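You operate a simulated robot arm through the tools that you are given. There is no shell and no other tool. Be economical: measure what you need, move in short steps, check, and stop when the job is done.

The job below is to be done with a simulated two-armed robot. You get a single attempt, and the scene is never put back.

## Task
Wind the gate up to the 20 cm mark to air the hall.
Fine: draw the slide bolt and free the winch latch first, lock the latch again at the end; the crank is not forced against a bolt.

Only the result counts: the job must be done as asked and must still hold three seconds after the hand-in. Knocking over, shifting, dropping, spilling or breaking anything else fails it.

## Robot
Two 7-joint arms with two-finger parallel grippers on one trunk, on a base that drives. Base frame: it is fixed to the floor where the robot stands at the start and does not move with it; the origin is under the middle of the robot, x ahead of it, y to its left, z up. Units: m, degrees, N and s.
The left shoulder is at the start at [0.021, 0.174, 1.587], the right one opposite. With the tool pointing down near the work surface each hand reaches from about 0.1 to 0.46 m from the robot's upright axis, wherever it stands, measured 20 degrees to its own side. Places, roughly: gate [1.4, -1.8, 1.2]; gate crank [0.4, 0.2, 1.1]; red floor bolt [0.8, -0.5, 0.2]; slide bolt [0.6, -0.1, 1]; winch latch [0.4, 0.2, 1.2]; yellow floor bolt [1, -1, 0.2]. Payload 3.6 kg a hand.
Tool frame (each hand has its own): the origin (TCP) lies between the finger pads and is the grasp point; the fingertips stand 0.03 m ahead of it; z points along the fingers, y is the line along which they close. The gripper opens to 0.11 m. The fingers are 0.02 m wide and 0.01 m thick; the gripper's body (0.048 by 0.112 m) begins 0.055 m behind the TCP.
Orientation is that of the tool frame in the base frame, as a unit quaternion [x, y, z, w]. With the fingers straight down and closing along the base's y, the tool's x points along the base's -x, its y along +y and its z along -z.

## Interface
- The arms move only by the tool drive_tool. It takes "left_rows", "right_rows" or both (then of equal length, played together; a hand with none holds still); each is a list of rows, each a list of 7 numbers: the turn, a rotation vector about the tool's x, y, z in degrees, then the shift along the tool's x, y, z in m, then the finger opening in m, from 0 to 0.11. In form: [[ax, ay, az, dx, dy, dz, grip], ...]. A call has 1 to 8 rows; each row shifts and turns the commanded pose from where the row before left it, along the tool's axes as they then stand. Each row takes 0.2 s and may step no farther than 0.05 m and 8.6 degrees from the row before; otherwise, or with a gripper value out of range, the whole call is refused. A pose out of reach is approached as far as the arm can. The call stops where the force on the tool passes 40 N (or 10 N more than at its start, if that is more) or the arm is blocked; 0.2 s more then pass. The fingers move at their own pace (about 0.153 m/s each) and stop on an object; they squeeze with about 44 N. The grip force told is the motor's: it shows also when the fingers shut on nothing. Time passes only in rows, and 0.2 s behind the last, so rows that do not move let the fingers close. It gives the time, the measured TCP pose, the force on the tool (base axes), the opening and the grip force at its end, in the units of the frame above (readings bear some noise), with the torque about the TCP (base axes, N m) and any sound that the robot's microphone picked up.
- Cameras (640 x 400 px; columns grow to the right, rows downward): "scene" is now at [0.0911, 0.0228, 1.7543]; the picture's right is [0.27, -0.96, 0.00], its down [-0.60, -0.17, -0.78] and it looks along [0.75, 0.21, -0.62] (base axes); focal length 266 px, centre (320, 200). "left" rides on the left gripper at [0.072, -0.017, -0.103] in its tool frame; the picture's right is [0.23, 0.97, 0.00], its down [-0.76, 0.18, -0.62] and it looks along [-0.61, 0.14, 0.78] (tool axes); focal length 222 px, centre (320, 200). "right" rides on the right gripper at [0.072, 0.017, -0.103] in its tool frame; the picture's right is [-0.23, 0.97, 0.00], its down [-0.76, -0.18, -0.62] and it looks along [-0.61, -0.14, 0.78] (tool axes); focal length 222 px, centre (320, 200). There is no depth. A picture from a camera that has moved, and an enlarged one, comes with that camera's place and axes in the base frame and with its lens.
- capture(camera): a new picture of that camera. The clock stands still meanwhile.
- raise_lower(by): slides the trunk up (or, below 0, down) by that many m; the arms and the scene camera ride with it, the base frame stays. It gives what a move gives, with no picture.
- roll_base(legs): drives the robot by 1 to 6 legs, each [ahead, left, turn to the left] in m, m and degrees, along the robot's own axes; the way and the turn of a leg run together, so that a leg with both is an arc; at most 1.5 m and 180 degrees a leg. The arms and the cameras ride along, it lands a little off, and it stops where it bumps. It gives what a move gives.
- pan_tilt(pan, tilt): turns the head with the scene camera to pan (to the left, within 86 degrees either way) and tilt (down, from -29 to 69), counted from straight ahead of the robot. It gives what a move gives.
- enlarge(camera, box): a new picture of the part [left, top, right, bottom] of that camera's present view, enlarged. The clock stands still meanwhile.
- sign_off(): hands the job in; it is judged then, once.

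Work in short steps. Places have to be worked out from the pictures, the camera data and where the tool is seen: move nearer, look again, correct. Check each grasp and each placing, and mend what went wrong. You have 120 turns and 100 pictures in all, those below and enlarged ones among them. Open the grippers and draw the arms clear of the work before you hand the job in, unless the task says otherwise; then end with one line.

The tools are called by a JSON object that holds its "name" and its "arguments". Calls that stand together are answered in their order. drive_tool: Moves the arms, as the interface text tells. Its arguments: {"type":"object","properties":{"left_rows":{"type":"array","items":{"type":"array","items":{"type":"number"}}},"right_rows":{"type":"array","items":{"type":"array","items":{"type":"number"}}}},"required":[]} The other tools are called the same way: raise_lower (by) slides the trunk up or down; roll_base (legs) drives the base; pan_tilt (pan, tilt) turns the head that bears the scene camera; capture (camera) takes a picture; enlarge (camera, box) takes an enlarged picture of a part of a camera's view; sign_off () hands the job in.

At the start:

```text
clock: 0.0
left_tool_pos: [0.4899, 0.2328, 1.5262]
left_tcp_rot: [0.12, 0.993, 0.0, 0.0]
left_wrist_force: [-0.4, 0.5, -0.3]
left_ft_torque: [0.0, 0.03, 0.0]
left_opening: 0.1098
left_grip_force: 0.1
right_tool_pos: [0.434, -0.031, 1.5906]
right_tcp_rot: [0.12, 0.993, 0.0, 0.0]
right_wrist_force: [0.6, -0.2, 0.0]
right_ft_torque: [0.0, 0.01, -0.03]
right_opening: 0.1103
right_grip_force: 0.1
trunk travel left (down, up): [-0.7, 0.063]
robot x, y, heading: [-0.0014, -0.0021, 0.3]
head pan, tilt: [15.4, 38.6]
```

scene: 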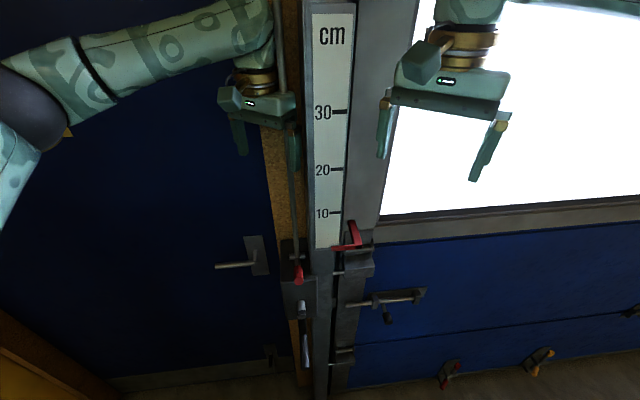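
right: 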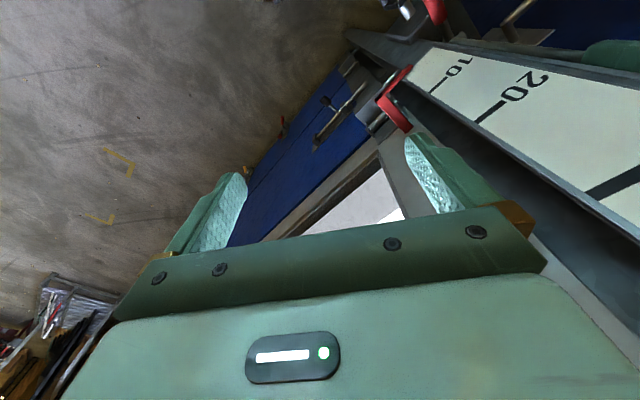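
left: 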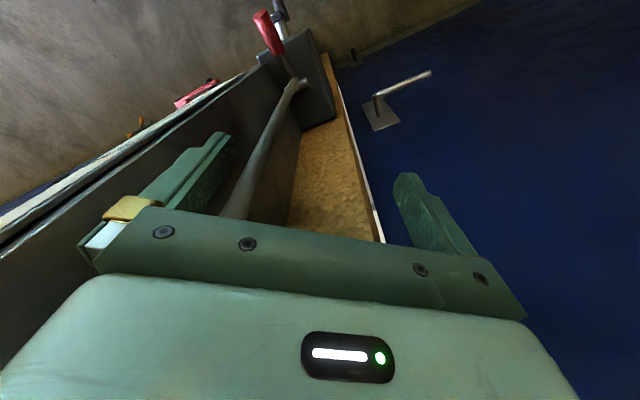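

The scene shows the scale post, a box with a red handle (winch latch?), a crank below, a slide bolt on the gate, and two floor bolts. I enlarge these areas first.

{"name": "enlarge", "arguments": {"camera": "scene", "box": [240, 210, 400, 310]}}

{"name": "enlarge", "arguments": {"camera": "scene", "box": [320, 220, 480, 320]}}

{"name": "enlarge", "arguments": {"camera": "scene", "box": [240, 290, 416, 400]}}

{"name": "enlarge", "arguments": {"camera": "scene", "box": [416, 290, 592, 400]}}

```text
4.00 times, centred on (320, 260) of scene
camera zoom: at [0.0911, 0.0228, 1.7543], right [0.27, -0.96, 0.0], down [-0.6, -0.17, -0.78], along [0.75, 0.21, -0.62], focal length 1064 px, centre (320, -40)
```

zoom: 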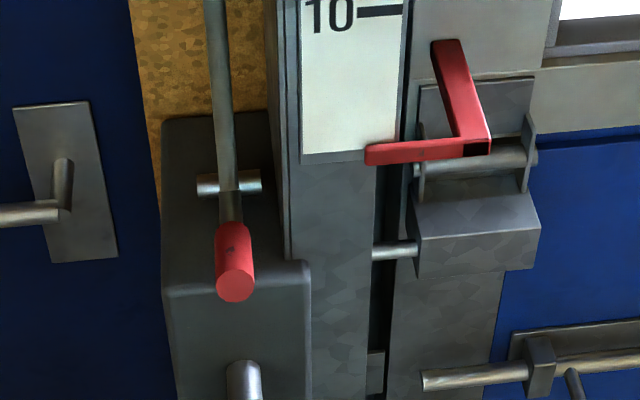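

```text
4.00 times, centred on (400, 270) of scene
camera zoom: at [0.0911, 0.0228, 1.7543], right [0.27, -0.96, 0.0], down [-0.6, -0.17, -0.78], along [0.75, 0.21, -0.62], focal length 1064 px, centre (0, -80)
```

zoom: 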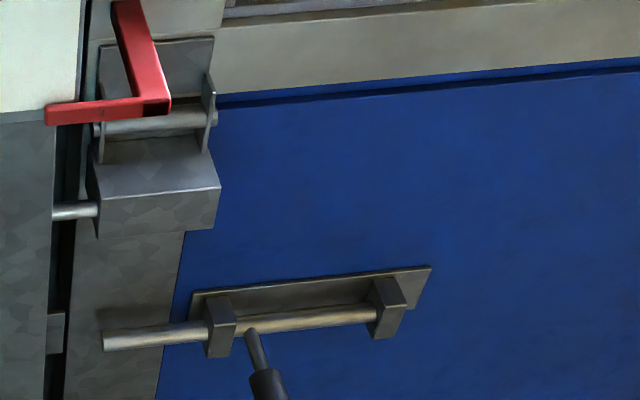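

```text
3.64 times, centred on (328, 345) of scene
camera zoom: at [0.0911, 0.0228, 1.7543], right [0.27, -0.96, 0.0], down [-0.6, -0.17, -0.78], along [0.75, 0.21, -0.62], focal length 967 px, centre (291, -327)
```

zoom: 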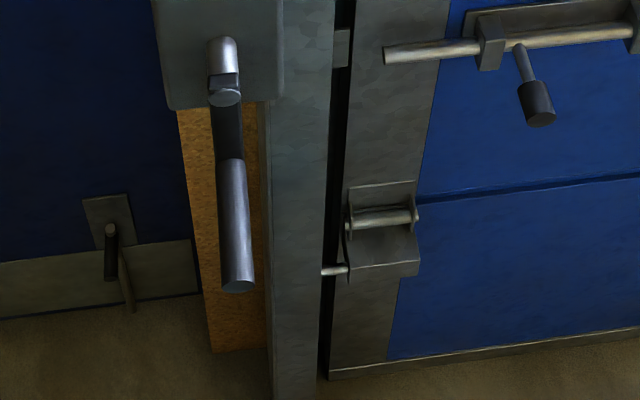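

```text
3.64 times, centred on (504, 345) of scene
camera zoom: at [0.0911, 0.0228, 1.7543], right [0.27, -0.96, 0.0], down [-0.6, -0.17, -0.78], along [0.75, 0.21, -0.62], focal length 967 px, centre (-349, -327)
```

zoom: 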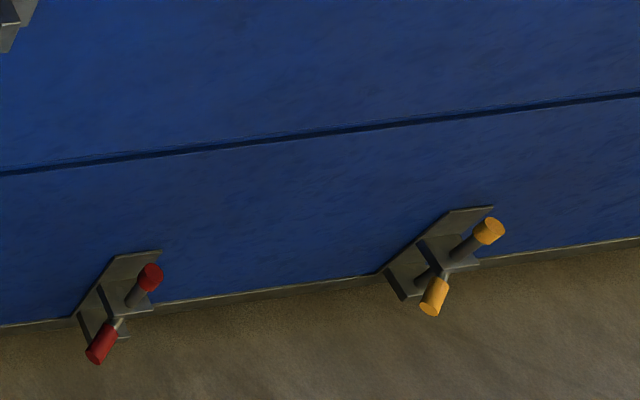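

I get triangulation views from the left and right wrist cameras before moving.

{"name": "enlarge", "arguments": {"camera": "left", "box": [160, 0, 352, 120]}}

{"name": "enlarge", "arguments": {"camera": "right", "box": [240, 0, 560, 200]}}

```text
3.33 times, centred on (256, 60) of left
camera zoom: at [0.4159, 0.2337, 1.6297], right [0.01, 1.0, 0.0], down [0.78, -0.01, 0.62], along [0.62, -0.01, -0.78], focal length 740 px, centre (533, 667)
```

zoom: 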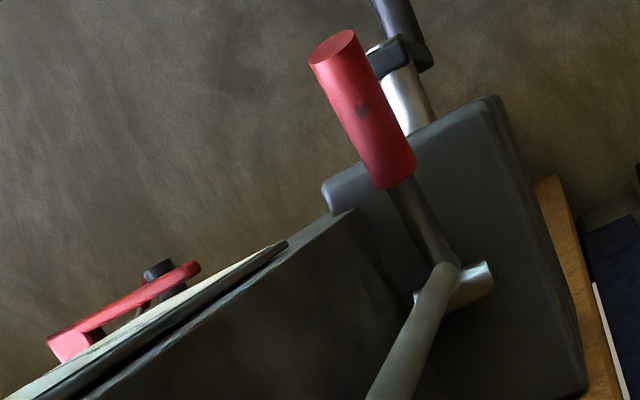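

```text
2.00 times, centred on (400, 100) of right
camera zoom: at [0.368, 0.0031, 1.6928], right [0.45, 0.89, 0.0], down [0.7, -0.35, 0.62], along [0.56, -0.28, -0.78], focal length 444 px, centre (160, 400)
```

zoom: 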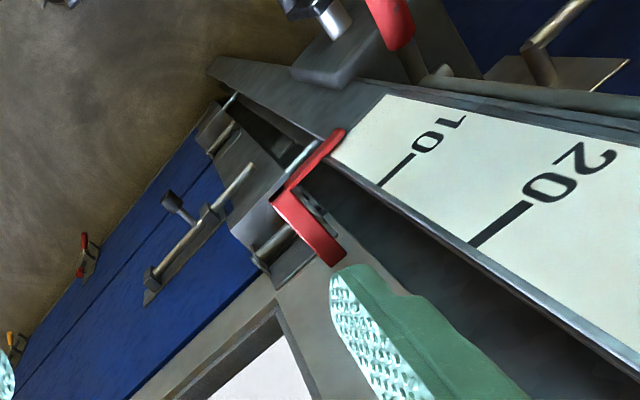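

Triangulating puts the latch pivot near (0.49, 0.195, 1.235), with the lever sticking out toward the robot to (0.40, 0.16, 1.26). The gate normal points about 23° off my heading, so I back up, turn to face it and shift right a little.

{"name": "roll_base", "arguments": {"legs": [[-0.18, 0, 0], [0, 0, 23], [0, -0.1, 0]]}}

{"name": "raise_lower", "arguments": {"by": -0.3}}

{"name": "pan_tilt", "arguments": {"pan": 0, "tilt": 35}}

{"name": "capture", "arguments": {"camera": "scene"}}

```text
clock: 3.5
left_tool_pos: [0.2167, 0.318, 1.5246]
left_tcp_rot: [-0.085, 0.996, -0.001, 0.0]
left_wrist_force: [-0.2, -0.6, 0.3]
left_ft_torque: [-0.05, -0.01, 0.0]
left_opening: 0.1102
left_grip_force: 0.0
right_tool_pos: [0.2685, 0.0539, 1.5901]
right_tcp_rot: [-0.085, 0.996, 0.0, 0.0]
right_wrist_force: [-0.8, -0.2, -0.7]
right_ft_torque: [0.02, -0.02, 0.01]
right_opening: 0.11
right_grip_force: 0.1
trunk travel left (down, up): [-0.7, 0.063]
robot x, y, heading: [-0.1407, -0.0893, 23.5]
head pan, tilt: [15.4, 38.6]
```

```text
clock: 6.5
left_tool_pos: [0.2165, 0.3155, 1.2258]
left_tcp_rot: [-0.085, 0.996, 0.0, 0.0]
left_wrist_force: [-0.4, -0.3, -0.1]
left_ft_torque: [0.02, 0.0, -0.06]
left_opening: 0.1102
left_grip_force: 0.1
right_tool_pos: [0.2697, 0.0509, 1.2907]
right_tcp_rot: [-0.085, 0.996, 0.0, 0.0]
right_wrist_force: [-0.2, 0.7, -0.3]
right_ft_torque: [-0.02, 0.04, -0.01]
right_opening: 0.1099
right_grip_force: 0.0
trunk travel left (down, up): [-0.4, 0.363]
robot x, y, heading: [-0.1402, -0.0908, 23.3]
head pan, tilt: [15.4, 38.6]
```

```text
clock: 7.3
left_tool_pos: [0.2174, 0.316, 1.2258]
left_tcp_rot: [-0.085, 0.996, 0.0, 0.0]
left_wrist_force: [-0.5, 0.2, 0.3]
left_ft_torque: [0.03, -0.02, 0.02]
left_opening: 0.11
left_grip_force: 0.2
right_tool_pos: [0.2701, 0.0505, 1.2898]
right_tcp_rot: [-0.084, 0.996, 0.0, 0.001]
right_wrist_force: [-0.3, 0.8, -0.3]
right_ft_torque: [0.01, -0.04, -0.01]
right_opening: 0.1099
right_grip_force: 0.1
trunk travel left (down, up): [-0.4, 0.363]
robot x, y, heading: [-0.1377, -0.0873, 23.4]
head pan, tilt: [0.0, 35.0]
```

```text
90 pictures are left
camera scene: at [-0.0215, -0.0396, 1.4586], right [0.4, -0.92, 0.0], down [-0.53, -0.23, -0.82], along [0.75, 0.33, -0.57], focal length 266 px, centre (320, 200)
```

scene: 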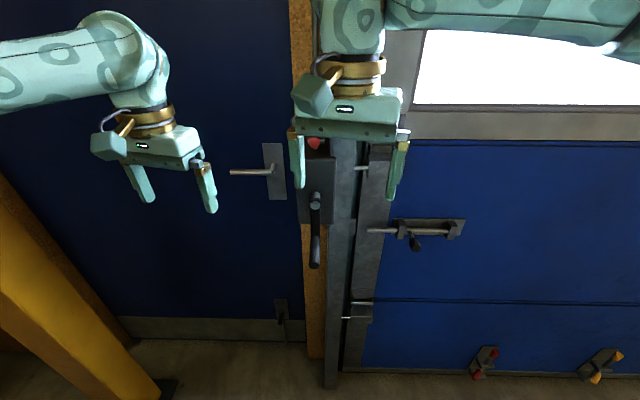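

The view is square on now. I swing the right hand to the right while tilting its fingers forward, to clear the view and get ready for the slide bolt.

{"name": "drive_tool", "arguments": {"right_rows": [[0, -8.5, 0, 0, -0.035, 0, 0.11], [0, -8.5, 0, 0, -0.035, 0, 0.11], [0, -8.5, 0, 0, -0.035, 0, 0.11], [0, -8.5, 0, 0, -0.035, 0, 0.11], [0, -8.5, 0, 0, -0.035, 0, 0.11], [0, -8.5, 0, 0, -0.035, 0, 0.11], [0, -8.5, 0, 0, -0.035, 0, 0.11], [0, -8.5, 0, 0, -0.035, 0, 0.11]], "left_rows": [[0, -8.5, 0, 0, 0, 0, 0.11], [0, -8.5, 0, 0, 0, 0, 0.11], [0, -8.5, 0, 0, 0, 0, 0.11], [0, -8.5, 0, 0, 0, 0, 0.11], [0, -8.5, 0, 0, 0, 0, 0.11], [0, -8.5, 0, 0, 0, 0, 0.11], [0, -8.5, 0, 0, 0, 0, 0.11], [0, -8.5, 0, 0, 0, 0, 0.11]]}}

{"name": "drive_tool", "arguments": {"right_rows": [[0, -8, 0, 0, 0, 0, 0.11], [0, -8, 0, 0, 0, 0, 0.11], [0, -6, 0, 0, 0, 0, 0.11]], "left_rows": [[0, -8, 0, 0, 0, 0, 0.11], [0, -8, 0, 0, 0, 0, 0.11], [0, -6, 0, 0, 0, 0, 0.11]]}}

{"name": "capture", "arguments": {"camera": "scene"}}

{"name": "capture", "arguments": {"camera": "right"}}

{"name": "capture", "arguments": {"camera": "left"}}

```text
clock: 9.1
left_tool_pos: [0.2174, 0.3152, 1.2256]
left_tcp_rot: [-0.071, 0.826, 0.048, 0.557]
left_wrist_force: [-0.5, 0.5, 0.2]
left_ft_torque: [-0.01, 0.03, 0.03]
left_opening: 0.1101
left_grip_force: 0.1
right_tool_pos: [0.3741, -0.1993, 1.328]
right_tcp_rot: [-0.069, 0.826, 0.047, 0.557]
right_wrist_force: [-0.7, -0.1, -0.4]
right_ft_torque: [-0.02, -0.04, 0.0]
right_opening: 0.1098
right_grip_force: 0.2
right hand out of reach, approached as far as the arm can: row 6, 7, 8
trunk travel left (down, up): [-0.4, 0.363]
robot x, y, heading: [-0.135, -0.092, 23.4]
head pan, tilt: [0.0, 35.0]
```

```text
clock: 9.9
left_tool_pos: [0.2174, 0.3148, 1.226]
left_tcp_rot: [-0.06, 0.704, 0.059, 0.705]
left_wrist_force: [0.1, -0.3, 0.6]
left_ft_torque: [-0.02, 0.03, 0.0]
left_opening: 0.1098
left_grip_force: 0.0
right_tool_pos: [0.3844, -0.1797, 1.3454]
right_tcp_rot: [-0.066, 0.78, 0.05, 0.621]
right_wrist_force: [0.6, -0.5, 0.3]
right_ft_torque: [0.0, -0.02, -0.03]
right_opening: 0.1099
right_grip_force: 0.0
right hand out of reach, approached as far as the arm can: row 1, 2, 3
trunk travel left (down, up): [-0.4, 0.363]
robot x, y, heading: [-0.1426, -0.0897, 23.5]
head pan, tilt: [0.0, 35.0]
```

```text
89 pictures are left
camera scene: at [-0.0208, -0.041, 1.4586], right [0.4, -0.92, 0.0], down [-0.53, -0.23, -0.82], along [0.75, 0.33, -0.57], focal length 266 px, centre (320, 200)
```

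scene: 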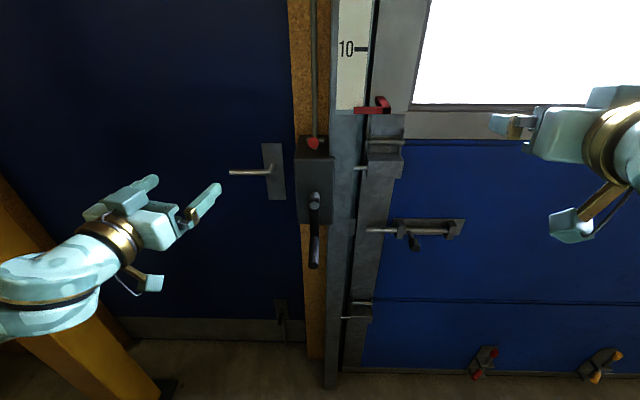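

```text
88 pictures are left
camera right: at [0.2662, -0.1822, 1.2978], right [-0.11, 0.97, 0.22], down [-0.4, -0.24, 0.88], along [0.91, 0.01, 0.42], focal length 222 px, centre (320, 200)
```

right: 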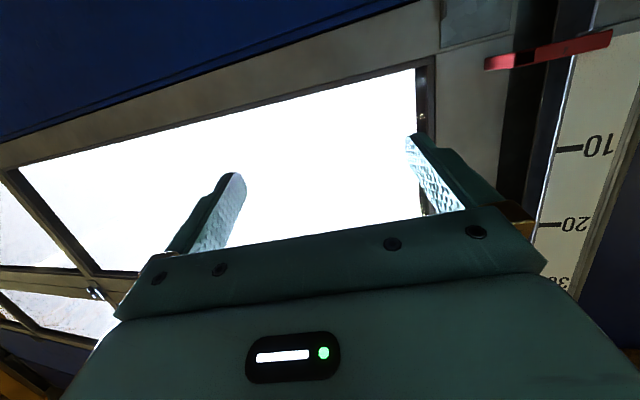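

```text
87 pictures are left
camera left: at [0.1187, 0.2807, 1.1541], right [-0.16, 0.96, -0.23], down [-0.64, 0.07, 0.76], along [0.75, 0.27, 0.61], focal length 222 px, centre (320, 200)
```

left: 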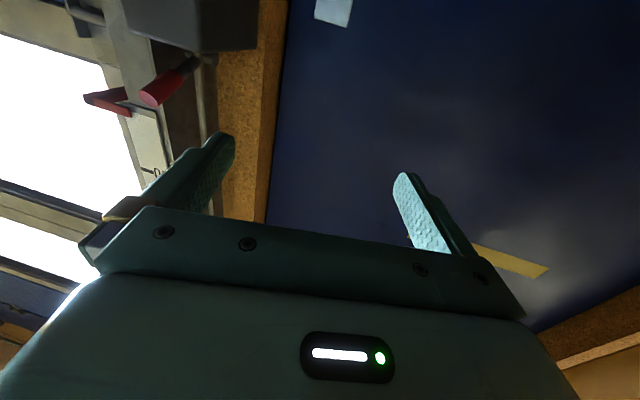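

Clear view now; I enlarge the winch, the bolt, and the floor bolts.

{"name": "enlarge", "arguments": {"camera": "scene", "box": [270, 120, 366, 180]}}

{"name": "enlarge", "arguments": {"camera": "scene", "box": [250, 175, 378, 275]}}

{"name": "enlarge", "arguments": {"camera": "scene", "box": [336, 195, 480, 270]}}

{"name": "enlarge", "arguments": {"camera": "scene", "box": [448, 310, 640, 400]}}

```text
6.67 times, centred on (318, 150) of scene
camera zoom: at [-0.0208, -0.041, 1.4586], right [0.4, -0.92, 0.0], down [-0.53, -0.23, -0.82], along [0.75, 0.33, -0.57], focal length 1773 px, centre (333, 533)
```

zoom: 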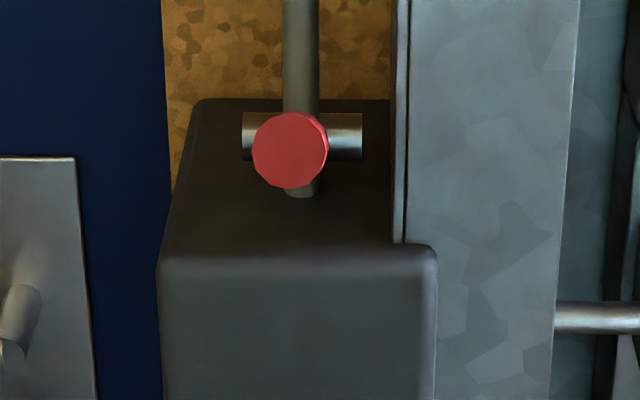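

```text
4.00 times, centred on (314, 225) of scene
camera zoom: at [-0.0208, -0.041, 1.4586], right [0.4, -0.92, 0.0], down [-0.53, -0.23, -0.82], along [0.75, 0.33, -0.57], focal length 1064 px, centre (344, 100)
```

zoom: 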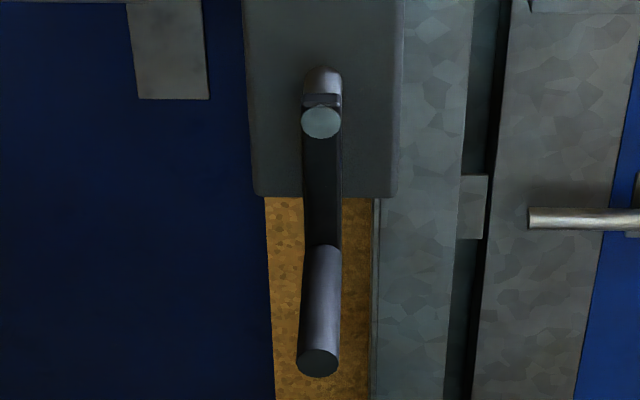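

```text
4.44 times, centred on (408, 232) of scene
camera zoom: at [-0.0208, -0.041, 1.4586], right [0.4, -0.92, 0.0], down [-0.53, -0.23, -0.82], along [0.75, 0.33, -0.57], focal length 1182 px, centre (-71, 56)
```

zoom: 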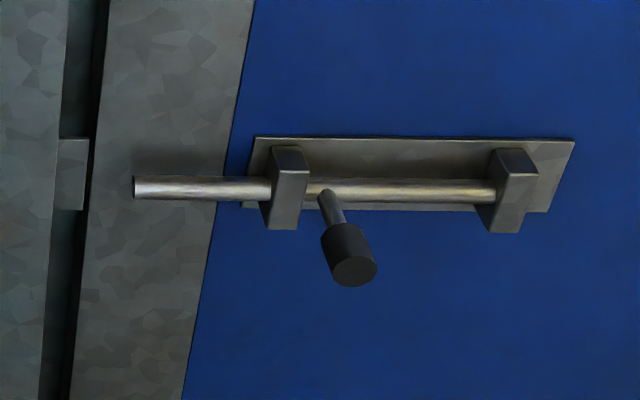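

```text
3.33 times, centred on (544, 355) of scene
camera zoom: at [-0.0208, -0.041, 1.4586], right [0.4, -0.92, 0.0], down [-0.53, -0.23, -0.82], along [0.75, 0.33, -0.57], focal length 887 px, centre (-427, -317)
```

zoom: 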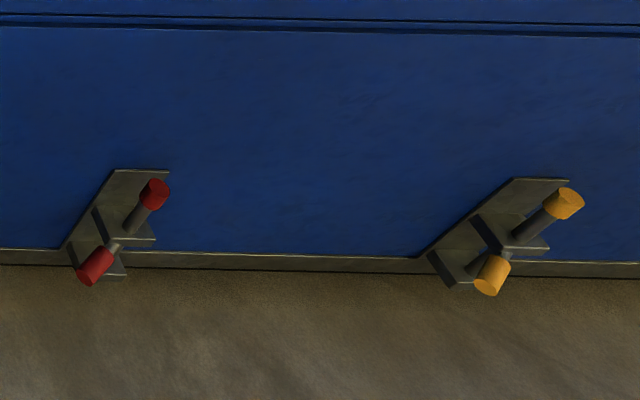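

The bolt tip doesn't look seated far into anything, and the floor bolts seem to differ from each other; I look at them at higher magnification.

{"name": "enlarge", "arguments": {"camera": "scene", "box": [464, 340, 512, 385]}}

{"name": "enlarge", "arguments": {"camera": "scene", "box": [572, 340, 630, 390]}}

{"name": "enlarge", "arguments": {"camera": "scene", "box": [336, 205, 400, 250]}}

```text
8.89 times, centred on (488, 362) of scene
camera zoom: at [-0.0208, -0.041, 1.4586], right [0.4, -0.92, 0.0], down [-0.53, -0.23, -0.82], along [0.75, 0.33, -0.57], focal length 2364 px, centre (-1173, -1244)
```

zoom: 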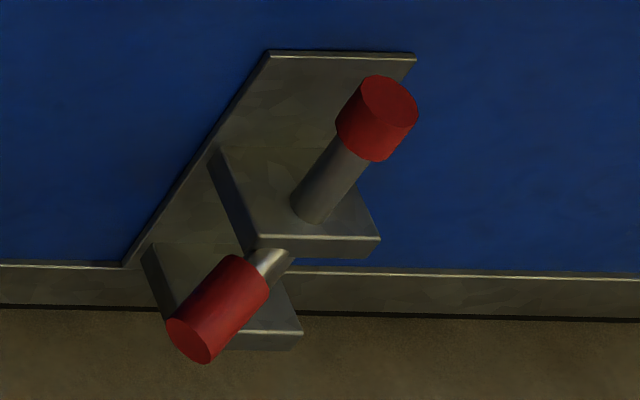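

```text
8.00 times, centred on (601, 365) of scene
camera zoom: at [-0.0208, -0.041, 1.4586], right [0.4, -0.92, 0.0], down [-0.53, -0.23, -0.82], along [0.75, 0.33, -0.57], focal length 2128 px, centre (-1928, -1120)
```

zoom: 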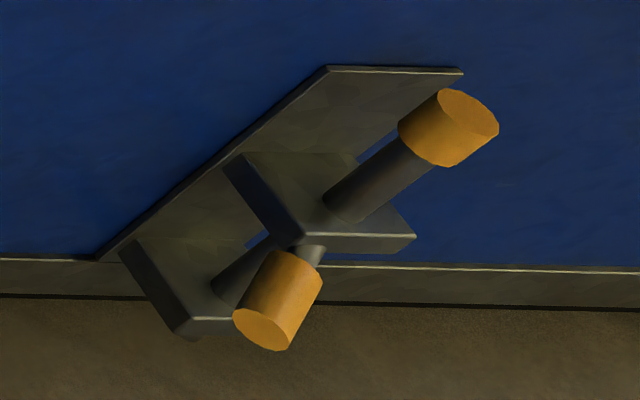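

```text
8.89 times, centred on (368, 228) of scene
camera zoom: at [-0.0208, -0.041, 1.4586], right [0.4, -0.92, 0.0], down [-0.53, -0.23, -0.82], along [0.75, 0.33, -0.57], focal length 2364 px, centre (-107, -44)
```

zoom: 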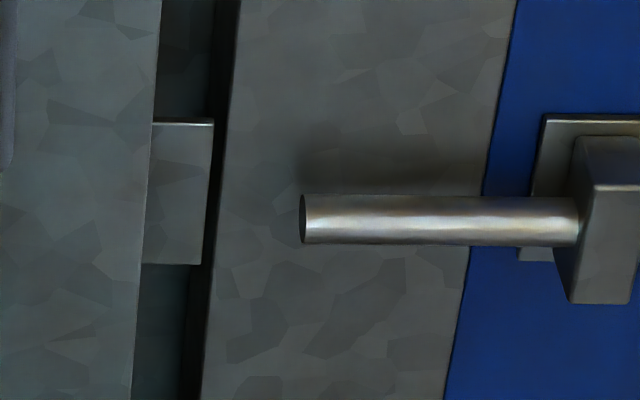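

The red floor bolt appears seated lower than the yellow one and may be engaged. I pan right to check that the floor is free before moving for a flatter view.

{"name": "pan_tilt", "arguments": {"pan": -75, "tilt": 30}}

{"name": "capture", "arguments": {"camera": "scene"}}

{"name": "pan_tilt", "arguments": {"pan": 80, "tilt": 30}}

{"name": "capture", "arguments": {"camera": "scene"}}

```text
clock: 11.3
left_tool_pos: [0.2167, 0.3171, 1.2275]
left_tcp_rot: [-0.06, 0.704, 0.06, 0.705]
left_wrist_force: [0.7, 0.2, 0.3]
left_ft_torque: [-0.02, 0.02, 0.0]
left_opening: 0.1101
left_grip_force: 0.1
right_tool_pos: [0.3835, -0.1789, 1.3472]
right_tcp_rot: [-0.067, 0.779, 0.05, 0.621]
right_wrist_force: [0.0, -0.1, 0.4]
right_ft_torque: [0.01, -0.01, 0.01]
right_opening: 0.1102
right_grip_force: 0.0
trunk travel left (down, up): [-0.4, 0.363]
robot x, y, heading: [-0.1388, -0.0917, 23.4]
head pan, tilt: [-75.0, 30.0]
```

```text
79 pictures are left
camera scene: at [-0.0463, -0.1457, 1.4664], right [-0.78, -0.62, 0.0], down [-0.31, 0.39, -0.87], along [0.54, -0.68, -0.5], focal length 266 px, centre (320, 200)
```

scene: 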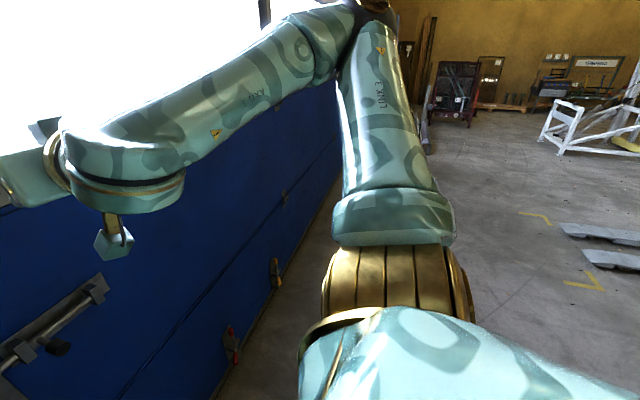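

```text
clock: 13.7
left_tool_pos: [0.217, 0.3161, 1.226]
left_tcp_rot: [-0.06, 0.704, 0.06, 0.705]
left_wrist_force: [0.4, -0.6, -0.3]
left_ft_torque: [0.0, 0.01, -0.03]
left_opening: 0.11
left_grip_force: 0.0
right_tool_pos: [0.3836, -0.1786, 1.3462]
right_tcp_rot: [-0.067, 0.78, 0.05, 0.62]
right_wrist_force: [-1.1, 0.2, -0.5]
right_ft_torque: [0.0, 0.0, 0.0]
right_opening: 0.1098
right_grip_force: 0.0
trunk travel left (down, up): [-0.4, 0.363]
robot x, y, heading: [-0.1413, -0.0936, 23.4]
head pan, tilt: [80.0, 30.0]
```

```text
78 pictures are left
camera scene: at [-0.1234, 0.0131, 1.4665], right [0.97, 0.23, 0.0], down [0.12, -0.49, -0.87], along [-0.2, 0.84, -0.5], focal length 266 px, centre (320, 200)
```

scene: 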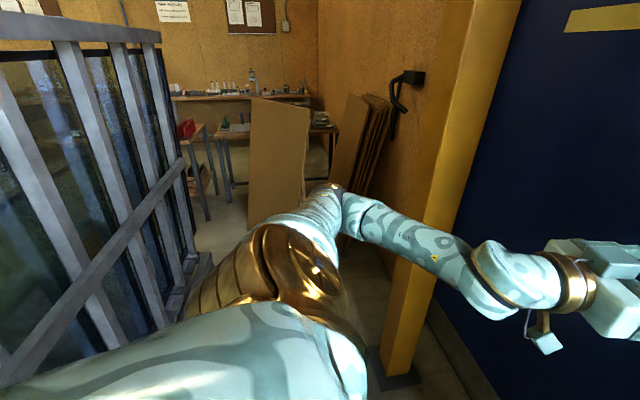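

The right side is open floor. I drive right and back, lower the trunk, and look at the floor bolts at a flatter angle.

{"name": "roll_base", "arguments": {"legs": [[0, -0.5, 0], [-0.45, 0, 0]]}}

{"name": "raise_lower", "arguments": {"by": -0.4}}

{"name": "pan_tilt", "arguments": {"pan": -5, "tilt": 35}}

{"name": "capture", "arguments": {"camera": "scene"}}

```text
clock: 19.1
left_tool_pos: [-0.0051, -0.3309, 1.2256]
left_tcp_rot: [-0.062, 0.704, 0.062, 0.705]
left_wrist_force: [-0.7, -0.5, 0.7]
left_ft_torque: [-0.01, 0.0, 0.0]
left_opening: 0.1102
left_grip_force: 0.0
right_tool_pos: [0.164, -0.8239, 1.3463]
right_tcp_rot: [-0.069, 0.78, 0.052, 0.62]
right_wrist_force: [-0.1, 0.7, 1.0]
right_ft_torque: [0.02, 0.03, 0.01]
right_opening: 0.11
right_grip_force: 0.1
trunk travel left (down, up): [-0.4, 0.363]
robot x, y, heading: [-0.3561, -0.7393, 23.7]
head pan, tilt: [80.0, 30.0]
```

```text
clock: 22.9
left_tool_pos: [0.0666, -0.2992, 0.6555]
left_tcp_rot: [-0.108, 0.826, 0.016, 0.554]
left_wrist_force: [0.3, 0.7, 0.3]
left_ft_torque: [0.01, -0.03, 0.01]
left_opening: 0.1097
left_grip_force: 0.1
right_tool_pos: [0.2948, -0.7672, 0.7516]
right_tcp_rot: [-0.114, 0.895, -0.008, 0.431]
right_wrist_force: [0.2, 0.7, 0.6]
right_ft_torque: [0.0, 0.04, -0.02]
right_opening: 0.1097
right_grip_force: 0.1
trunk travel left (down, up): [0.0, 0.763]
robot x, y, heading: [-0.3569, -0.7391, 23.8]
head pan, tilt: [80.0, 30.0]
```

```text
clock: 24.5
left_tool_pos: [0.0664, -0.2994, 0.6551]
left_tcp_rot: [-0.108, 0.826, 0.016, 0.553]
left_wrist_force: [0.5, 0.0, 0.0]
left_ft_torque: [0.03, 0.01, -0.02]
left_opening: 0.11
left_grip_force: 0.0
right_tool_pos: [0.294, -0.7666, 0.7507]
right_tcp_rot: [-0.115, 0.895, -0.007, 0.43]
right_wrist_force: [0.5, -0.4, -1.1]
right_ft_torque: [0.0, 0.01, 0.01]
right_opening: 0.1098
right_grip_force: 0.0
trunk travel left (down, up): [0.0, 0.763]
robot x, y, heading: [-0.3608, -0.7393, 23.6]
head pan, tilt: [-5.0, 35.0]
```

```text
77 pictures are left
camera scene: at [-0.0505, -0.612, 1.0396], right [0.32, -0.95, 0.0], down [-0.54, -0.18, -0.82], along [0.78, 0.26, -0.57], focal length 266 px, centre (320, 200)
```

scene: 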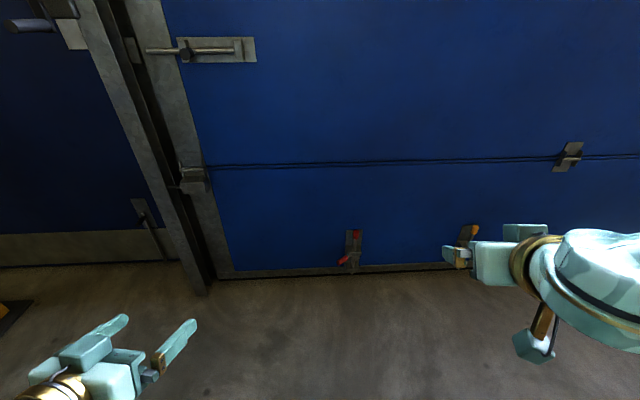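

Both floor bolts are in view; I enlarge them.

{"name": "enlarge", "arguments": {"camera": "scene", "box": [325, 220, 385, 280]}}

{"name": "enlarge", "arguments": {"camera": "scene", "box": [440, 215, 500, 275]}}

{"name": "enlarge", "arguments": {"camera": "scene", "box": [100, 20, 276, 80]}}

```text
6.67 times, centred on (355, 250) of scene
camera zoom: at [-0.0505, -0.612, 1.0396], right [0.32, -0.95, 0.0], down [-0.54, -0.18, -0.82], along [0.78, 0.26, -0.57], focal length 1773 px, centre (87, -133)
```

zoom: 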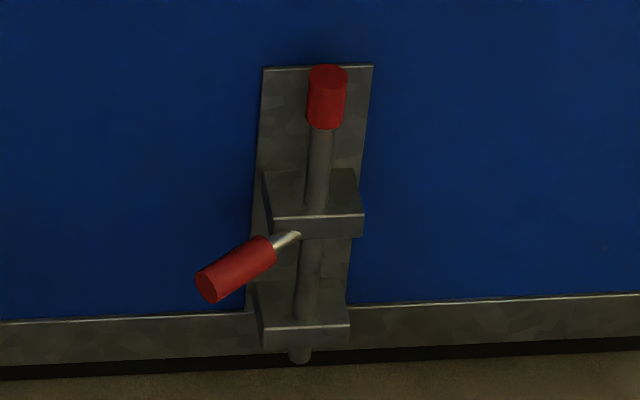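

```text
6.67 times, centred on (470, 245) of scene
camera zoom: at [-0.0505, -0.612, 1.0396], right [0.32, -0.95, 0.0], down [-0.54, -0.18, -0.82], along [0.78, 0.26, -0.57], focal length 1773 px, centre (-680, -100)
```

zoom: 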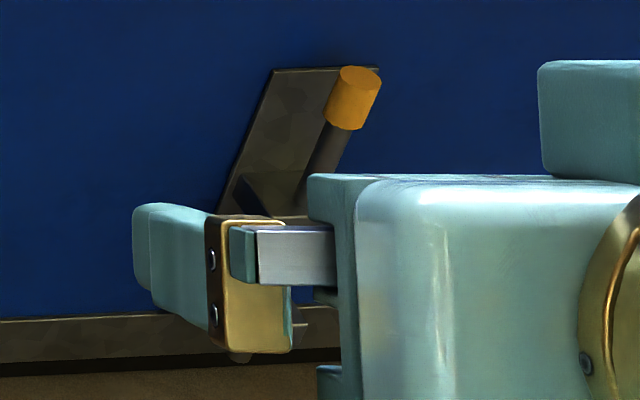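

```text
3.64 times, centred on (188, 50) of scene
camera zoom: at [-0.0505, -0.612, 1.0396], right [0.32, -0.95, 0.0], down [-0.54, -0.18, -0.82], along [0.78, 0.26, -0.57], focal length 967 px, centre (800, 746)
```

zoom: 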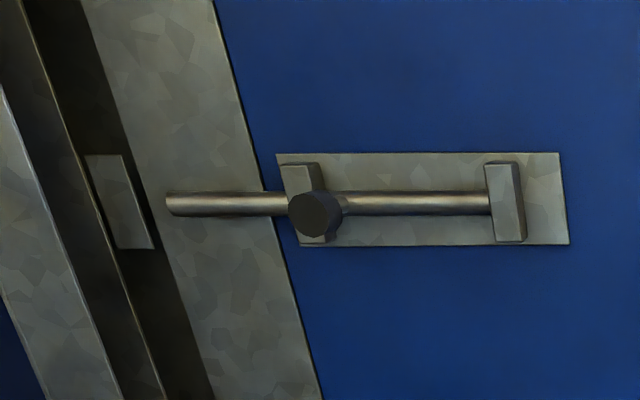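

The red bolt's tip is visible just below its lower plate, above the floor, so it looks raised. My right hand hides the yellow one, so I raise the hand and look.

{"name": "drive_tool", "arguments": {"right_rows": [[0, 0, 0, -0.05, 0, 0, 0.11], [0, 0, 0, -0.05, 0, 0, 0.11], [0, 0, 0, -0.05, 0, 0, 0.11], [0, 0, 0, -0.05, 0, 0, 0.11]]}}

{"name": "enlarge", "arguments": {"camera": "scene", "box": [432, 210, 512, 280]}}

{"name": "enlarge", "arguments": {"camera": "scene", "box": [340, 250, 370, 280]}}

```text
clock: 25.5
left_tool_pos: [0.0667, -0.2982, 0.6536]
left_tcp_rot: [-0.107, 0.825, 0.015, 0.554]
left_wrist_force: [-0.1, -0.2, 0.8]
left_ft_torque: [-0.01, -0.01, -0.01]
left_opening: 0.1103
left_grip_force: 0.1
right_tool_pos: [0.4166, -0.7261, 0.9044]
right_tcp_rot: [-0.115, 0.895, -0.007, 0.431]
right_wrist_force: [-0.6, -0.1, -0.6]
right_ft_torque: [0.02, 0.0, 0.02]
right_opening: 0.1099
right_grip_force: 0.0
trunk travel left (down, up): [0.0, 0.763]
robot x, y, heading: [-0.36, -0.7409, 23.7]
head pan, tilt: [-5.0, 35.0]
```

```text
5.71 times, centred on (472, 245) of scene
camera zoom: at [-0.0505, -0.612, 1.0396], right [0.32, -0.95, 0.0], down [-0.54, -0.18, -0.82], along [0.78, 0.26, -0.57], focal length 1520 px, centre (-549, -57)
```

zoom: 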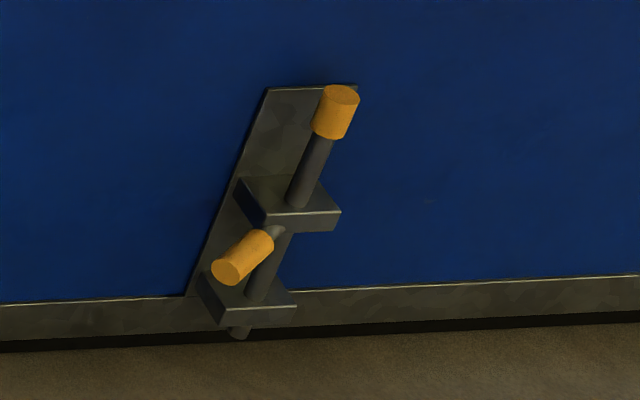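

```text
13.33 times, centred on (355, 265) of scene
camera zoom: at [-0.0505, -0.612, 1.0396], right [0.32, -0.95, 0.0], down [-0.54, -0.18, -0.82], along [0.78, 0.26, -0.57], focal length 3547 px, centre (-147, -667)
```

zoom: 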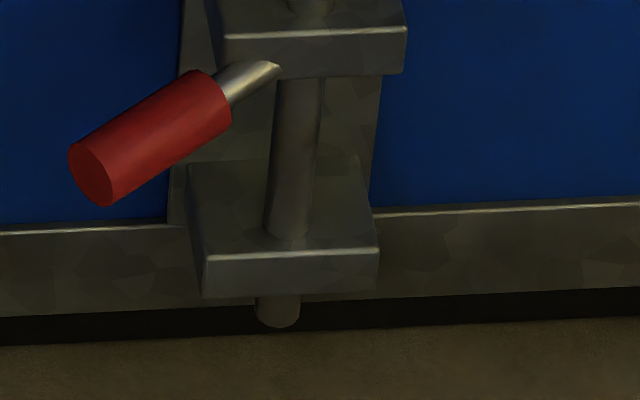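

Both floor bolts are up (tips free above the floor), so they can stay as they are. I put the slide bolt knob at about (0.537, −0.074, 0.957). Next I raise the trunk to working height and check the hand poses.

{"name": "raise_lower", "arguments": {"by": 0.31}}

```text
clock: 28.6
left_tool_pos: [0.0674, -0.2981, 0.9656]
left_tcp_rot: [-0.108, 0.826, 0.015, 0.553]
left_wrist_force: [1.2, 0.1, 0.6]
left_ft_torque: [-0.01, -0.02, 0.0]
left_opening: 0.11
left_grip_force: 0.0
right_tool_pos: [0.4147, -0.7245, 1.2145]
right_tcp_rot: [-0.114, 0.895, -0.008, 0.431]
right_wrist_force: [-0.4, 0.1, 0.1]
right_ft_torque: [-0.01, 0.0, -0.03]
right_opening: 0.1102
right_grip_force: 0.1
trunk travel left (down, up): [-0.31, 0.453]
robot x, y, heading: [-0.3624, -0.7407, 23.7]
head pan, tilt: [-5.0, 35.0]
```

The trunk is at working height. Now I turn both hands to point horizontally at the gate and bring them to ready positions close in.

{"name": "drive_tool", "arguments": {"right_rows": [[-2.77, -7.94, 0.41, 0, 0, 0, 0.11], [-2.77, -7.94, 0.41, 0, 0, 0, 0.11], [-2.77, -7.94, 0.41, 0, 0, 0, 0.11], [-2.77, -7.94, 0.41, 0, 0, 0, 0.11], [-2.77, -7.94, 0.41, 0, 0, 0, 0.11]], "left_rows": [[-2.64, -4.68, 0.58, 0, 0, 0, 0.11], [-2.64, -4.68, 0.58, 0, 0, 0, 0.11], [-2.64, -4.68, 0.58, 0, 0, 0, 0.11], [-2.64, -4.68, 0.58, 0, 0, 0, 0.11], [-2.64, -4.68, 0.58, 0, 0, 0, 0.11]]}}

{"name": "drive_tool", "arguments": {"right_rows": [[0, 0, 0, 0.032, 0.019, -0.0275, 0.11], [0, 0, 0, 0.032, 0.019, -0.0275, 0.11], [0, 0, 0, 0.032, 0.019, -0.0275, 0.11], [0, 0, 0, 0.032, 0.019, -0.0275, 0.11], [0, 0, 0, 0.032, 0.019, -0.0275, 0.11], [0, 0, 0, 0.032, 0.019, -0.0275, 0.11], [0, 0, 0, 0.032, 0.019, -0.0275, 0.11], [0, 0, 0, 0.032, 0.019, -0.0275, 0.11]], "left_rows": [[0, 0, 0, -0.017, 0.0025, -0.015, 0.11], [0, 0, 0, -0.017, 0.0025, -0.015, 0.11], [0, 0, 0, -0.017, 0.0025, -0.015, 0.11], [0, 0, 0, -0.017, 0.0025, -0.015, 0.11], [0, 0, 0, -0.017, 0.0025, -0.015, 0.11], [0, 0, 0, -0.017, 0.0025, -0.015, 0.11], [0, 0, 0, -0.017, 0.0025, -0.015, 0.11], [0, 0, 0, -0.017, 0.0025, -0.015, 0.11]]}}

```text
clock: 29.8
left_tool_pos: [0.0666, -0.2983, 0.9652]
left_tcp_rot: [-0.143, 0.692, 0.144, 0.693]
left_wrist_force: [-1.4, 0.3, 0.2]
left_ft_torque: [0.02, -0.01, -0.01]
left_opening: 0.1099
left_grip_force: 0.0
right_tool_pos: [0.4137, -0.7254, 1.2151]
right_tcp_rot: [-0.136, 0.772, 0.095, 0.614]
right_wrist_force: [0.3, -1.1, -0.2]
right_ft_torque: [-0.05, -0.02, 0.05]
right_opening: 0.11
right_grip_force: 0.1
right hand out of reach, approached as far as the arm can: row 4, 5
trunk travel left (down, up): [-0.31, 0.453]
robot x, y, heading: [-0.3618, -0.7406, 23.7]
head pan, tilt: [-5.0, 35.0]
```

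```text
clock: 31.6
left_tool_pos: [-0.0253, -0.3146, 1.0876]
left_tcp_rot: [-0.145, 0.692, 0.145, 0.692]
left_wrist_force: [0.3, -0.1, -0.1]
left_ft_torque: [-0.02, -0.01, -0.01]
left_opening: 0.1101
left_grip_force: 0.1
left hand out of reach, approached as far as the arm can: row 7, 8
right_tool_pos: [0.4084, -0.7293, 1.2142]
right_tcp_rot: [-0.137, 0.772, 0.095, 0.613]
right_wrist_force: [-0.8, -0.4, 0.0]
right_ft_torque: [0.01, 0.03, 0.02]
right_opening: 0.1101
right_grip_force: 0.0
right hand out of reach, approached as far as the arm can: row 1, 2, 3, 4, 5, 6, 7, 8
trunk travel left (down, up): [-0.31, 0.453]
robot x, y, heading: [-0.3602, -0.7375, 23.5]
head pan, tilt: [-5.0, 35.0]
```

The left hand is set; the right arm hit a wrist limit. I tilt it back down a bit, translate, then tilt up again.

{"name": "drive_tool", "arguments": {"right_rows": [[0, 8.5, 0, 0, 0, 0, 0.11], [0, 8.5, 0, 0, 0, 0, 0.11], [0, 8.5, 0, 0, 0, 0, 0.11], [0, 8.5, 0, 0, 0, 0, 0.11]]}}

```text
clock: 32.6
left_tool_pos: [-0.0258, -0.3141, 1.0864]
left_tcp_rot: [-0.143, 0.692, 0.144, 0.692]
left_wrist_force: [-0.5, -0.7, 0.3]
left_ft_torque: [-0.02, 0.0, 0.05]
left_opening: 0.11
left_grip_force: 0.1
right_tool_pos: [0.4095, -0.729, 1.2148]
right_tcp_rot: [-0.157, 0.918, 0.052, 0.36]
right_wrist_force: [-0.1, 0.0, 0.2]
right_ft_torque: [0.01, 0.02, 0.01]
right_opening: 0.1099
right_grip_force: 0.2
trunk travel left (down, up): [-0.31, 0.453]
robot x, y, heading: [-0.3564, -0.7432, 23.7]
head pan, tilt: [-5.0, 35.0]
```

Recovered. Now I move it down, back and inward with the fingers tilted.

{"name": "drive_tool", "arguments": {"right_rows": [[0, 0, 0, 0.0395, 0.016, 0.006, 0.11], [0, 0, 0, 0.0395, 0.016, 0.006, 0.11], [0, 0, 0, 0.0395, 0.016, 0.006, 0.11], [0, 0, 0, 0.0395, 0.016, 0.006, 0.11], [0, 0, 0, 0.0395, 0.016, 0.006, 0.11], [0, 0, 0, 0.0395, 0.016, 0.006, 0.11], [0, 0, 0, 0.0395, 0.016, 0.006, 0.11], [0, 0, 0, 0.0395, 0.016, 0.006, 0.11]]}}

{"name": "drive_tool", "arguments": {"right_rows": [[0, -8.5, 0, 0, 0, 0, 0.11], [0, -8.5, 0, 0, 0, 0, 0.11], [0, -8.5, 0, 0, 0, 0, 0.11], [0, -8.5, 0, 0, 0, 0, 0.11], [0, -8.5, 0, 0, 0, 0, 0.11]]}}

```text
clock: 34.4
left_tool_pos: [-0.0256, -0.3142, 1.0865]
left_tcp_rot: [-0.144, 0.693, 0.143, 0.692]
left_wrist_force: [0.3, -0.5, -0.6]
left_ft_torque: [0.03, 0.0, -0.02]
left_opening: 0.1101
left_grip_force: 0.1
right_tool_pos: [0.1794, -0.6768, 0.9609]
right_tcp_rot: [-0.158, 0.918, 0.051, 0.362]
right_wrist_force: [0.0, 0.4, 0.5]
right_ft_torque: [0.02, -0.01, -0.02]
right_opening: 0.1102
right_grip_force: 0.1
trunk travel left (down, up): [-0.31, 0.453]
robot x, y, heading: [-0.36, -0.7422, 23.7]
head pan, tilt: [-5.0, 35.0]
```

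```text
clock: 35.6
left_tool_pos: [-0.0265, -0.3153, 1.086]
left_tcp_rot: [-0.144, 0.692, 0.144, 0.693]
left_wrist_force: [0.1, -0.8, 0.1]
left_ft_torque: [0.0, -0.01, 0.03]
left_opening: 0.1099
left_grip_force: 0.0
right_tool_pos: [0.1302, -0.5521, 1.0883]
right_tcp_rot: [-0.126, 0.729, 0.101, 0.666]
right_wrist_force: [-0.2, 0.2, 1.0]
right_ft_torque: [0.02, 0.02, -0.03]
right_opening: 0.1102
right_grip_force: 0.0
right hand out of reach, approached as far as the arm can: row 1, 2, 3, 4, 5
trunk travel left (down, up): [-0.31, 0.453]
robot x, y, heading: [-0.3586, -0.7426, 23.6]
head pan, tilt: [-5.0, 35.0]
```

The right hand is nearly horizontal now. I finish its tilt and test moving it down.

{"name": "drive_tool", "arguments": {"right_rows": [[0, -2.5, 0, 0.03, 0, 0.01, 0.11], [0, -2.5, 0, 0.03, 0, 0.01, 0.11], [0, 0, 0, 0.03, 0, 0, 0.11], [0, 0, 0, 0.03, 0, 0, 0.11]]}}

```text
clock: 36.6
left_tool_pos: [-0.0258, -0.314, 1.086]
left_tcp_rot: [-0.144, 0.692, 0.144, 0.692]
left_wrist_force: [-1.3, 1.0, -0.7]
left_ft_torque: [0.0, 0.0, -0.02]
left_opening: 0.11
left_grip_force: 0.0
right_tool_pos: [0.1471, -0.5262, 1.1136]
right_tcp_rot: [-0.12, 0.704, 0.104, 0.692]
right_wrist_force: [0.0, 0.1, -0.3]
right_ft_torque: [0.02, -0.03, 0.0]
right_opening: 0.1099
right_grip_force: 0.1
right hand out of reach, approached as far as the arm can: row 1, 2, 3, 4
trunk travel left (down, up): [-0.31, 0.453]
robot x, y, heading: [-0.3592, -0.7407, 23.6]
head pan, tilt: [-5.0, 35.0]
```

Straight-forward pointing doesn't suit the right arm here, but about 47° down was fine and works for the knob. I return it to that pose, then drive to the working position.

{"name": "drive_tool", "arguments": {"right_rows": [[0, 8.5, 0, 0, -0.02, 0, 0.11], [0, 8.5, 0, 0, -0.02, 0, 0.11], [0, 8.5, 0, 0.02, -0.02, -0.01, 0.11], [0, 8.5, 0, 0.02, -0.02, 0, 0.11], [0, 8.5, 0, 0.03, -0.02, 0, 0.11], [0, 4, 0, 0.03, -0.02, 0, 0.11]]}}

{"name": "roll_base", "arguments": {"legs": [[0, 0.4, 0], [0.4, 0, 0]]}}

{"name": "pan_tilt", "arguments": {"pan": 0, "tilt": 30}}

{"name": "capture", "arguments": {"camera": "scene"}}

{"name": "capture", "arguments": {"camera": "right"}}

{"name": "capture", "arguments": {"camera": "left"}}

```text
clock: 38.0
left_tool_pos: [-0.0242, -0.3154, 1.0856]
left_tcp_rot: [-0.143, 0.692, 0.144, 0.692]
left_wrist_force: [0.5, 0.2, 0.2]
left_ft_torque: [0.02, -0.02, 0.01]
left_opening: 0.1097
left_grip_force: 0.0
right_tool_pos: [0.1288, -0.6617, 1.0343]
right_tcp_rot: [-0.158, 0.915, 0.052, 0.369]
right_wrist_force: [0.1, 0.1, -0.2]
right_ft_torque: [0.04, 0.01, 0.01]
right_opening: 0.1097
right_grip_force: 0.0
trunk travel left (down, up): [-0.31, 0.453]
robot x, y, heading: [-0.3567, -0.7367, 23.5]
head pan, tilt: [-5.0, 35.0]
```

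```text
clock: 40.6
left_tool_pos: [-0.2111, 0.0269, 1.0875]
left_tcp_rot: [-0.187, 0.681, 0.188, 0.683]
left_wrist_force: [-0.4, 0.4, 0.2]
left_ft_torque: [0.04, -0.01, 0.0]
left_opening: 0.1101
left_grip_force: 0.1
right_tool_pos: [-0.0147, -0.2981, 1.0356]
right_tcp_rot: [-0.216, 0.902, 0.076, 0.366]
right_wrist_force: [-0.4, -0.2, -0.4]
right_ft_torque: [0.01, 0.0, 0.0]
right_opening: 0.1102
right_grip_force: 0.0
trunk travel left (down, up): [-0.31, 0.453]
robot x, y, heading: [-0.4886, -0.4374, 30.9]
head pan, tilt: [-5.0, 35.0]
stopped in leg 1: the robot was blocked; the commanded pose is now the measured one
```

```text
clock: 41.2
left_tool_pos: [-0.2106, 0.0276, 1.0873]
left_tcp_rot: [-0.188, 0.68, 0.189, 0.683]
left_wrist_force: [-0.8, 0.3, 0.4]
left_ft_torque: [0.03, 0.02, -0.02]
left_opening: 0.1102
left_grip_force: 0.1
right_tool_pos: [-0.0156, -0.2968, 1.0364]
right_tcp_rot: [-0.216, 0.901, 0.077, 0.367]
right_wrist_force: [-0.2, 0.4, 0.4]
right_ft_torque: [0.0, -0.01, -0.01]
right_opening: 0.1099
right_grip_force: 0.0
trunk travel left (down, up): [-0.31, 0.453]
robot x, y, heading: [-0.4865, -0.4345, 31.1]
head pan, tilt: [0.0, 30.0]
```

```text
71 pictures are left
camera scene: at [-0.3464, -0.3507, 1.3752], right [0.52, -0.86, 0.0], down [-0.43, -0.26, -0.87], along [0.74, 0.45, -0.5], focal length 266 px, centre (320, 200)
```

scene: 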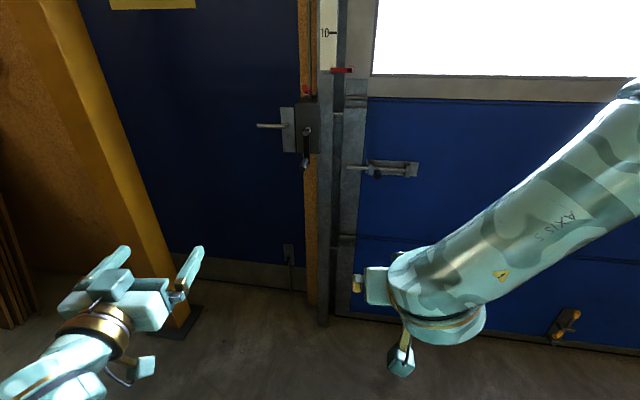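

```text
70 pictures are left
camera right: at [-0.1332, -0.336, 1.0585], right [-0.29, 0.95, 0.14], down [0.17, -0.09, 0.98], along [0.94, 0.31, -0.14], focal length 222 px, centre (320, 200)
```

right: 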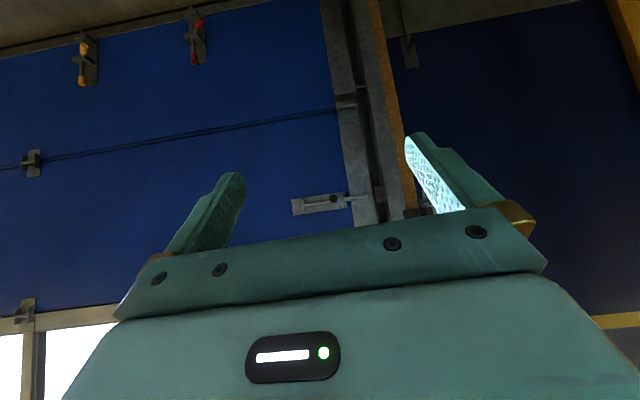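

```text
69 pictures are left
camera left: at [-0.2912, -0.0396, 1.0158], right [-0.5, 0.84, -0.23], down [-0.63, -0.17, 0.76], along [0.6, 0.52, 0.61], focal length 222 px, centre (320, 200)
```

left: 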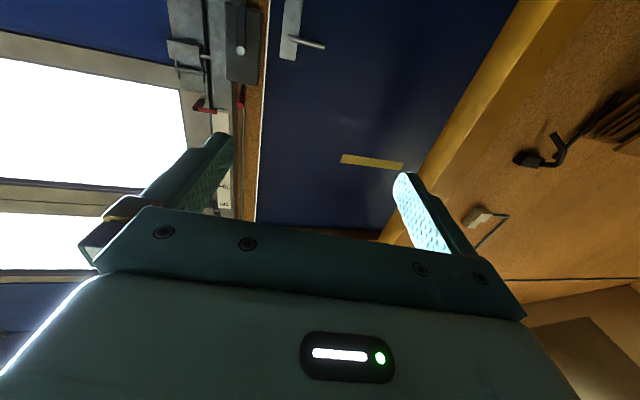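

The left move bumped something at left-behind (likely the glass rack). I pull away to the right first, then check the rack.

{"name": "roll_base", "arguments": {"legs": [[0.1, -0.04, 0], [0.1, 0, 0]]}}

{"name": "pan_tilt", "arguments": {"pan": 80, "tilt": 30}}

{"name": "capture", "arguments": {"camera": "scene"}}

```text
clock: 43.1
left_tool_pos: [-0.0174, 0.0975, 1.0874]
left_tcp_rot: [-0.188, 0.68, 0.189, 0.683]
left_wrist_force: [-0.2, 0.4, -0.5]
left_ft_torque: [0.0, -0.05, -0.01]
left_opening: 0.1101
left_grip_force: 0.0
right_tool_pos: [0.1789, -0.2256, 1.0351]
right_tcp_rot: [-0.218, 0.902, 0.076, 0.366]
right_wrist_force: [0.5, 1.7, 0.2]
right_ft_torque: [0.02, 0.0, -0.01]
right_opening: 0.1099
right_grip_force: 0.0
trunk travel left (down, up): [-0.31, 0.453]
robot x, y, heading: [-0.2914, -0.366, 31.1]
head pan, tilt: [0.0, 30.0]
```

```text
clock: 44.7
left_tool_pos: [-0.0188, 0.0965, 1.0871]
left_tcp_rot: [-0.187, 0.681, 0.188, 0.683]
left_wrist_force: [-0.2, 0.0, -0.6]
left_ft_torque: [-0.01, -0.04, -0.02]
left_opening: 0.1099
left_grip_force: 0.0
right_tool_pos: [0.1781, -0.2276, 1.0349]
right_tcp_rot: [-0.217, 0.901, 0.077, 0.367]
right_wrist_force: [0.1, 0.5, -0.5]
right_ft_torque: [-0.03, 0.0, 0.0]
right_opening: 0.1101
right_grip_force: 0.0
trunk travel left (down, up): [-0.31, 0.453]
robot x, y, heading: [-0.2914, -0.3616, 31.2]
head pan, tilt: [80.0, 30.0]
```

```text
68 pictures are left
camera scene: at [-0.2628, -0.244, 1.3752], right [0.93, 0.36, 0.0], down [0.18, -0.47, -0.87], along [-0.31, 0.81, -0.5], focal length 266 px, centre (320, 200)
```

scene: 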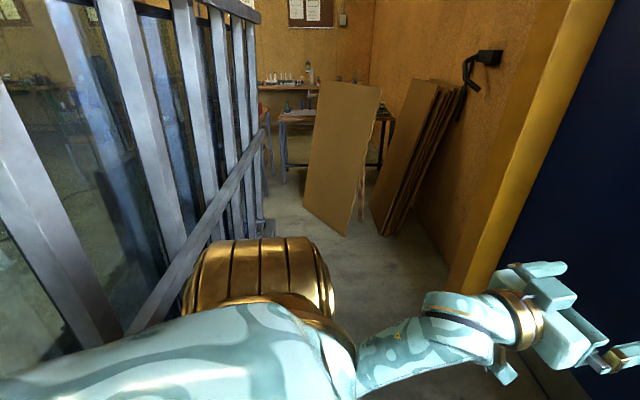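

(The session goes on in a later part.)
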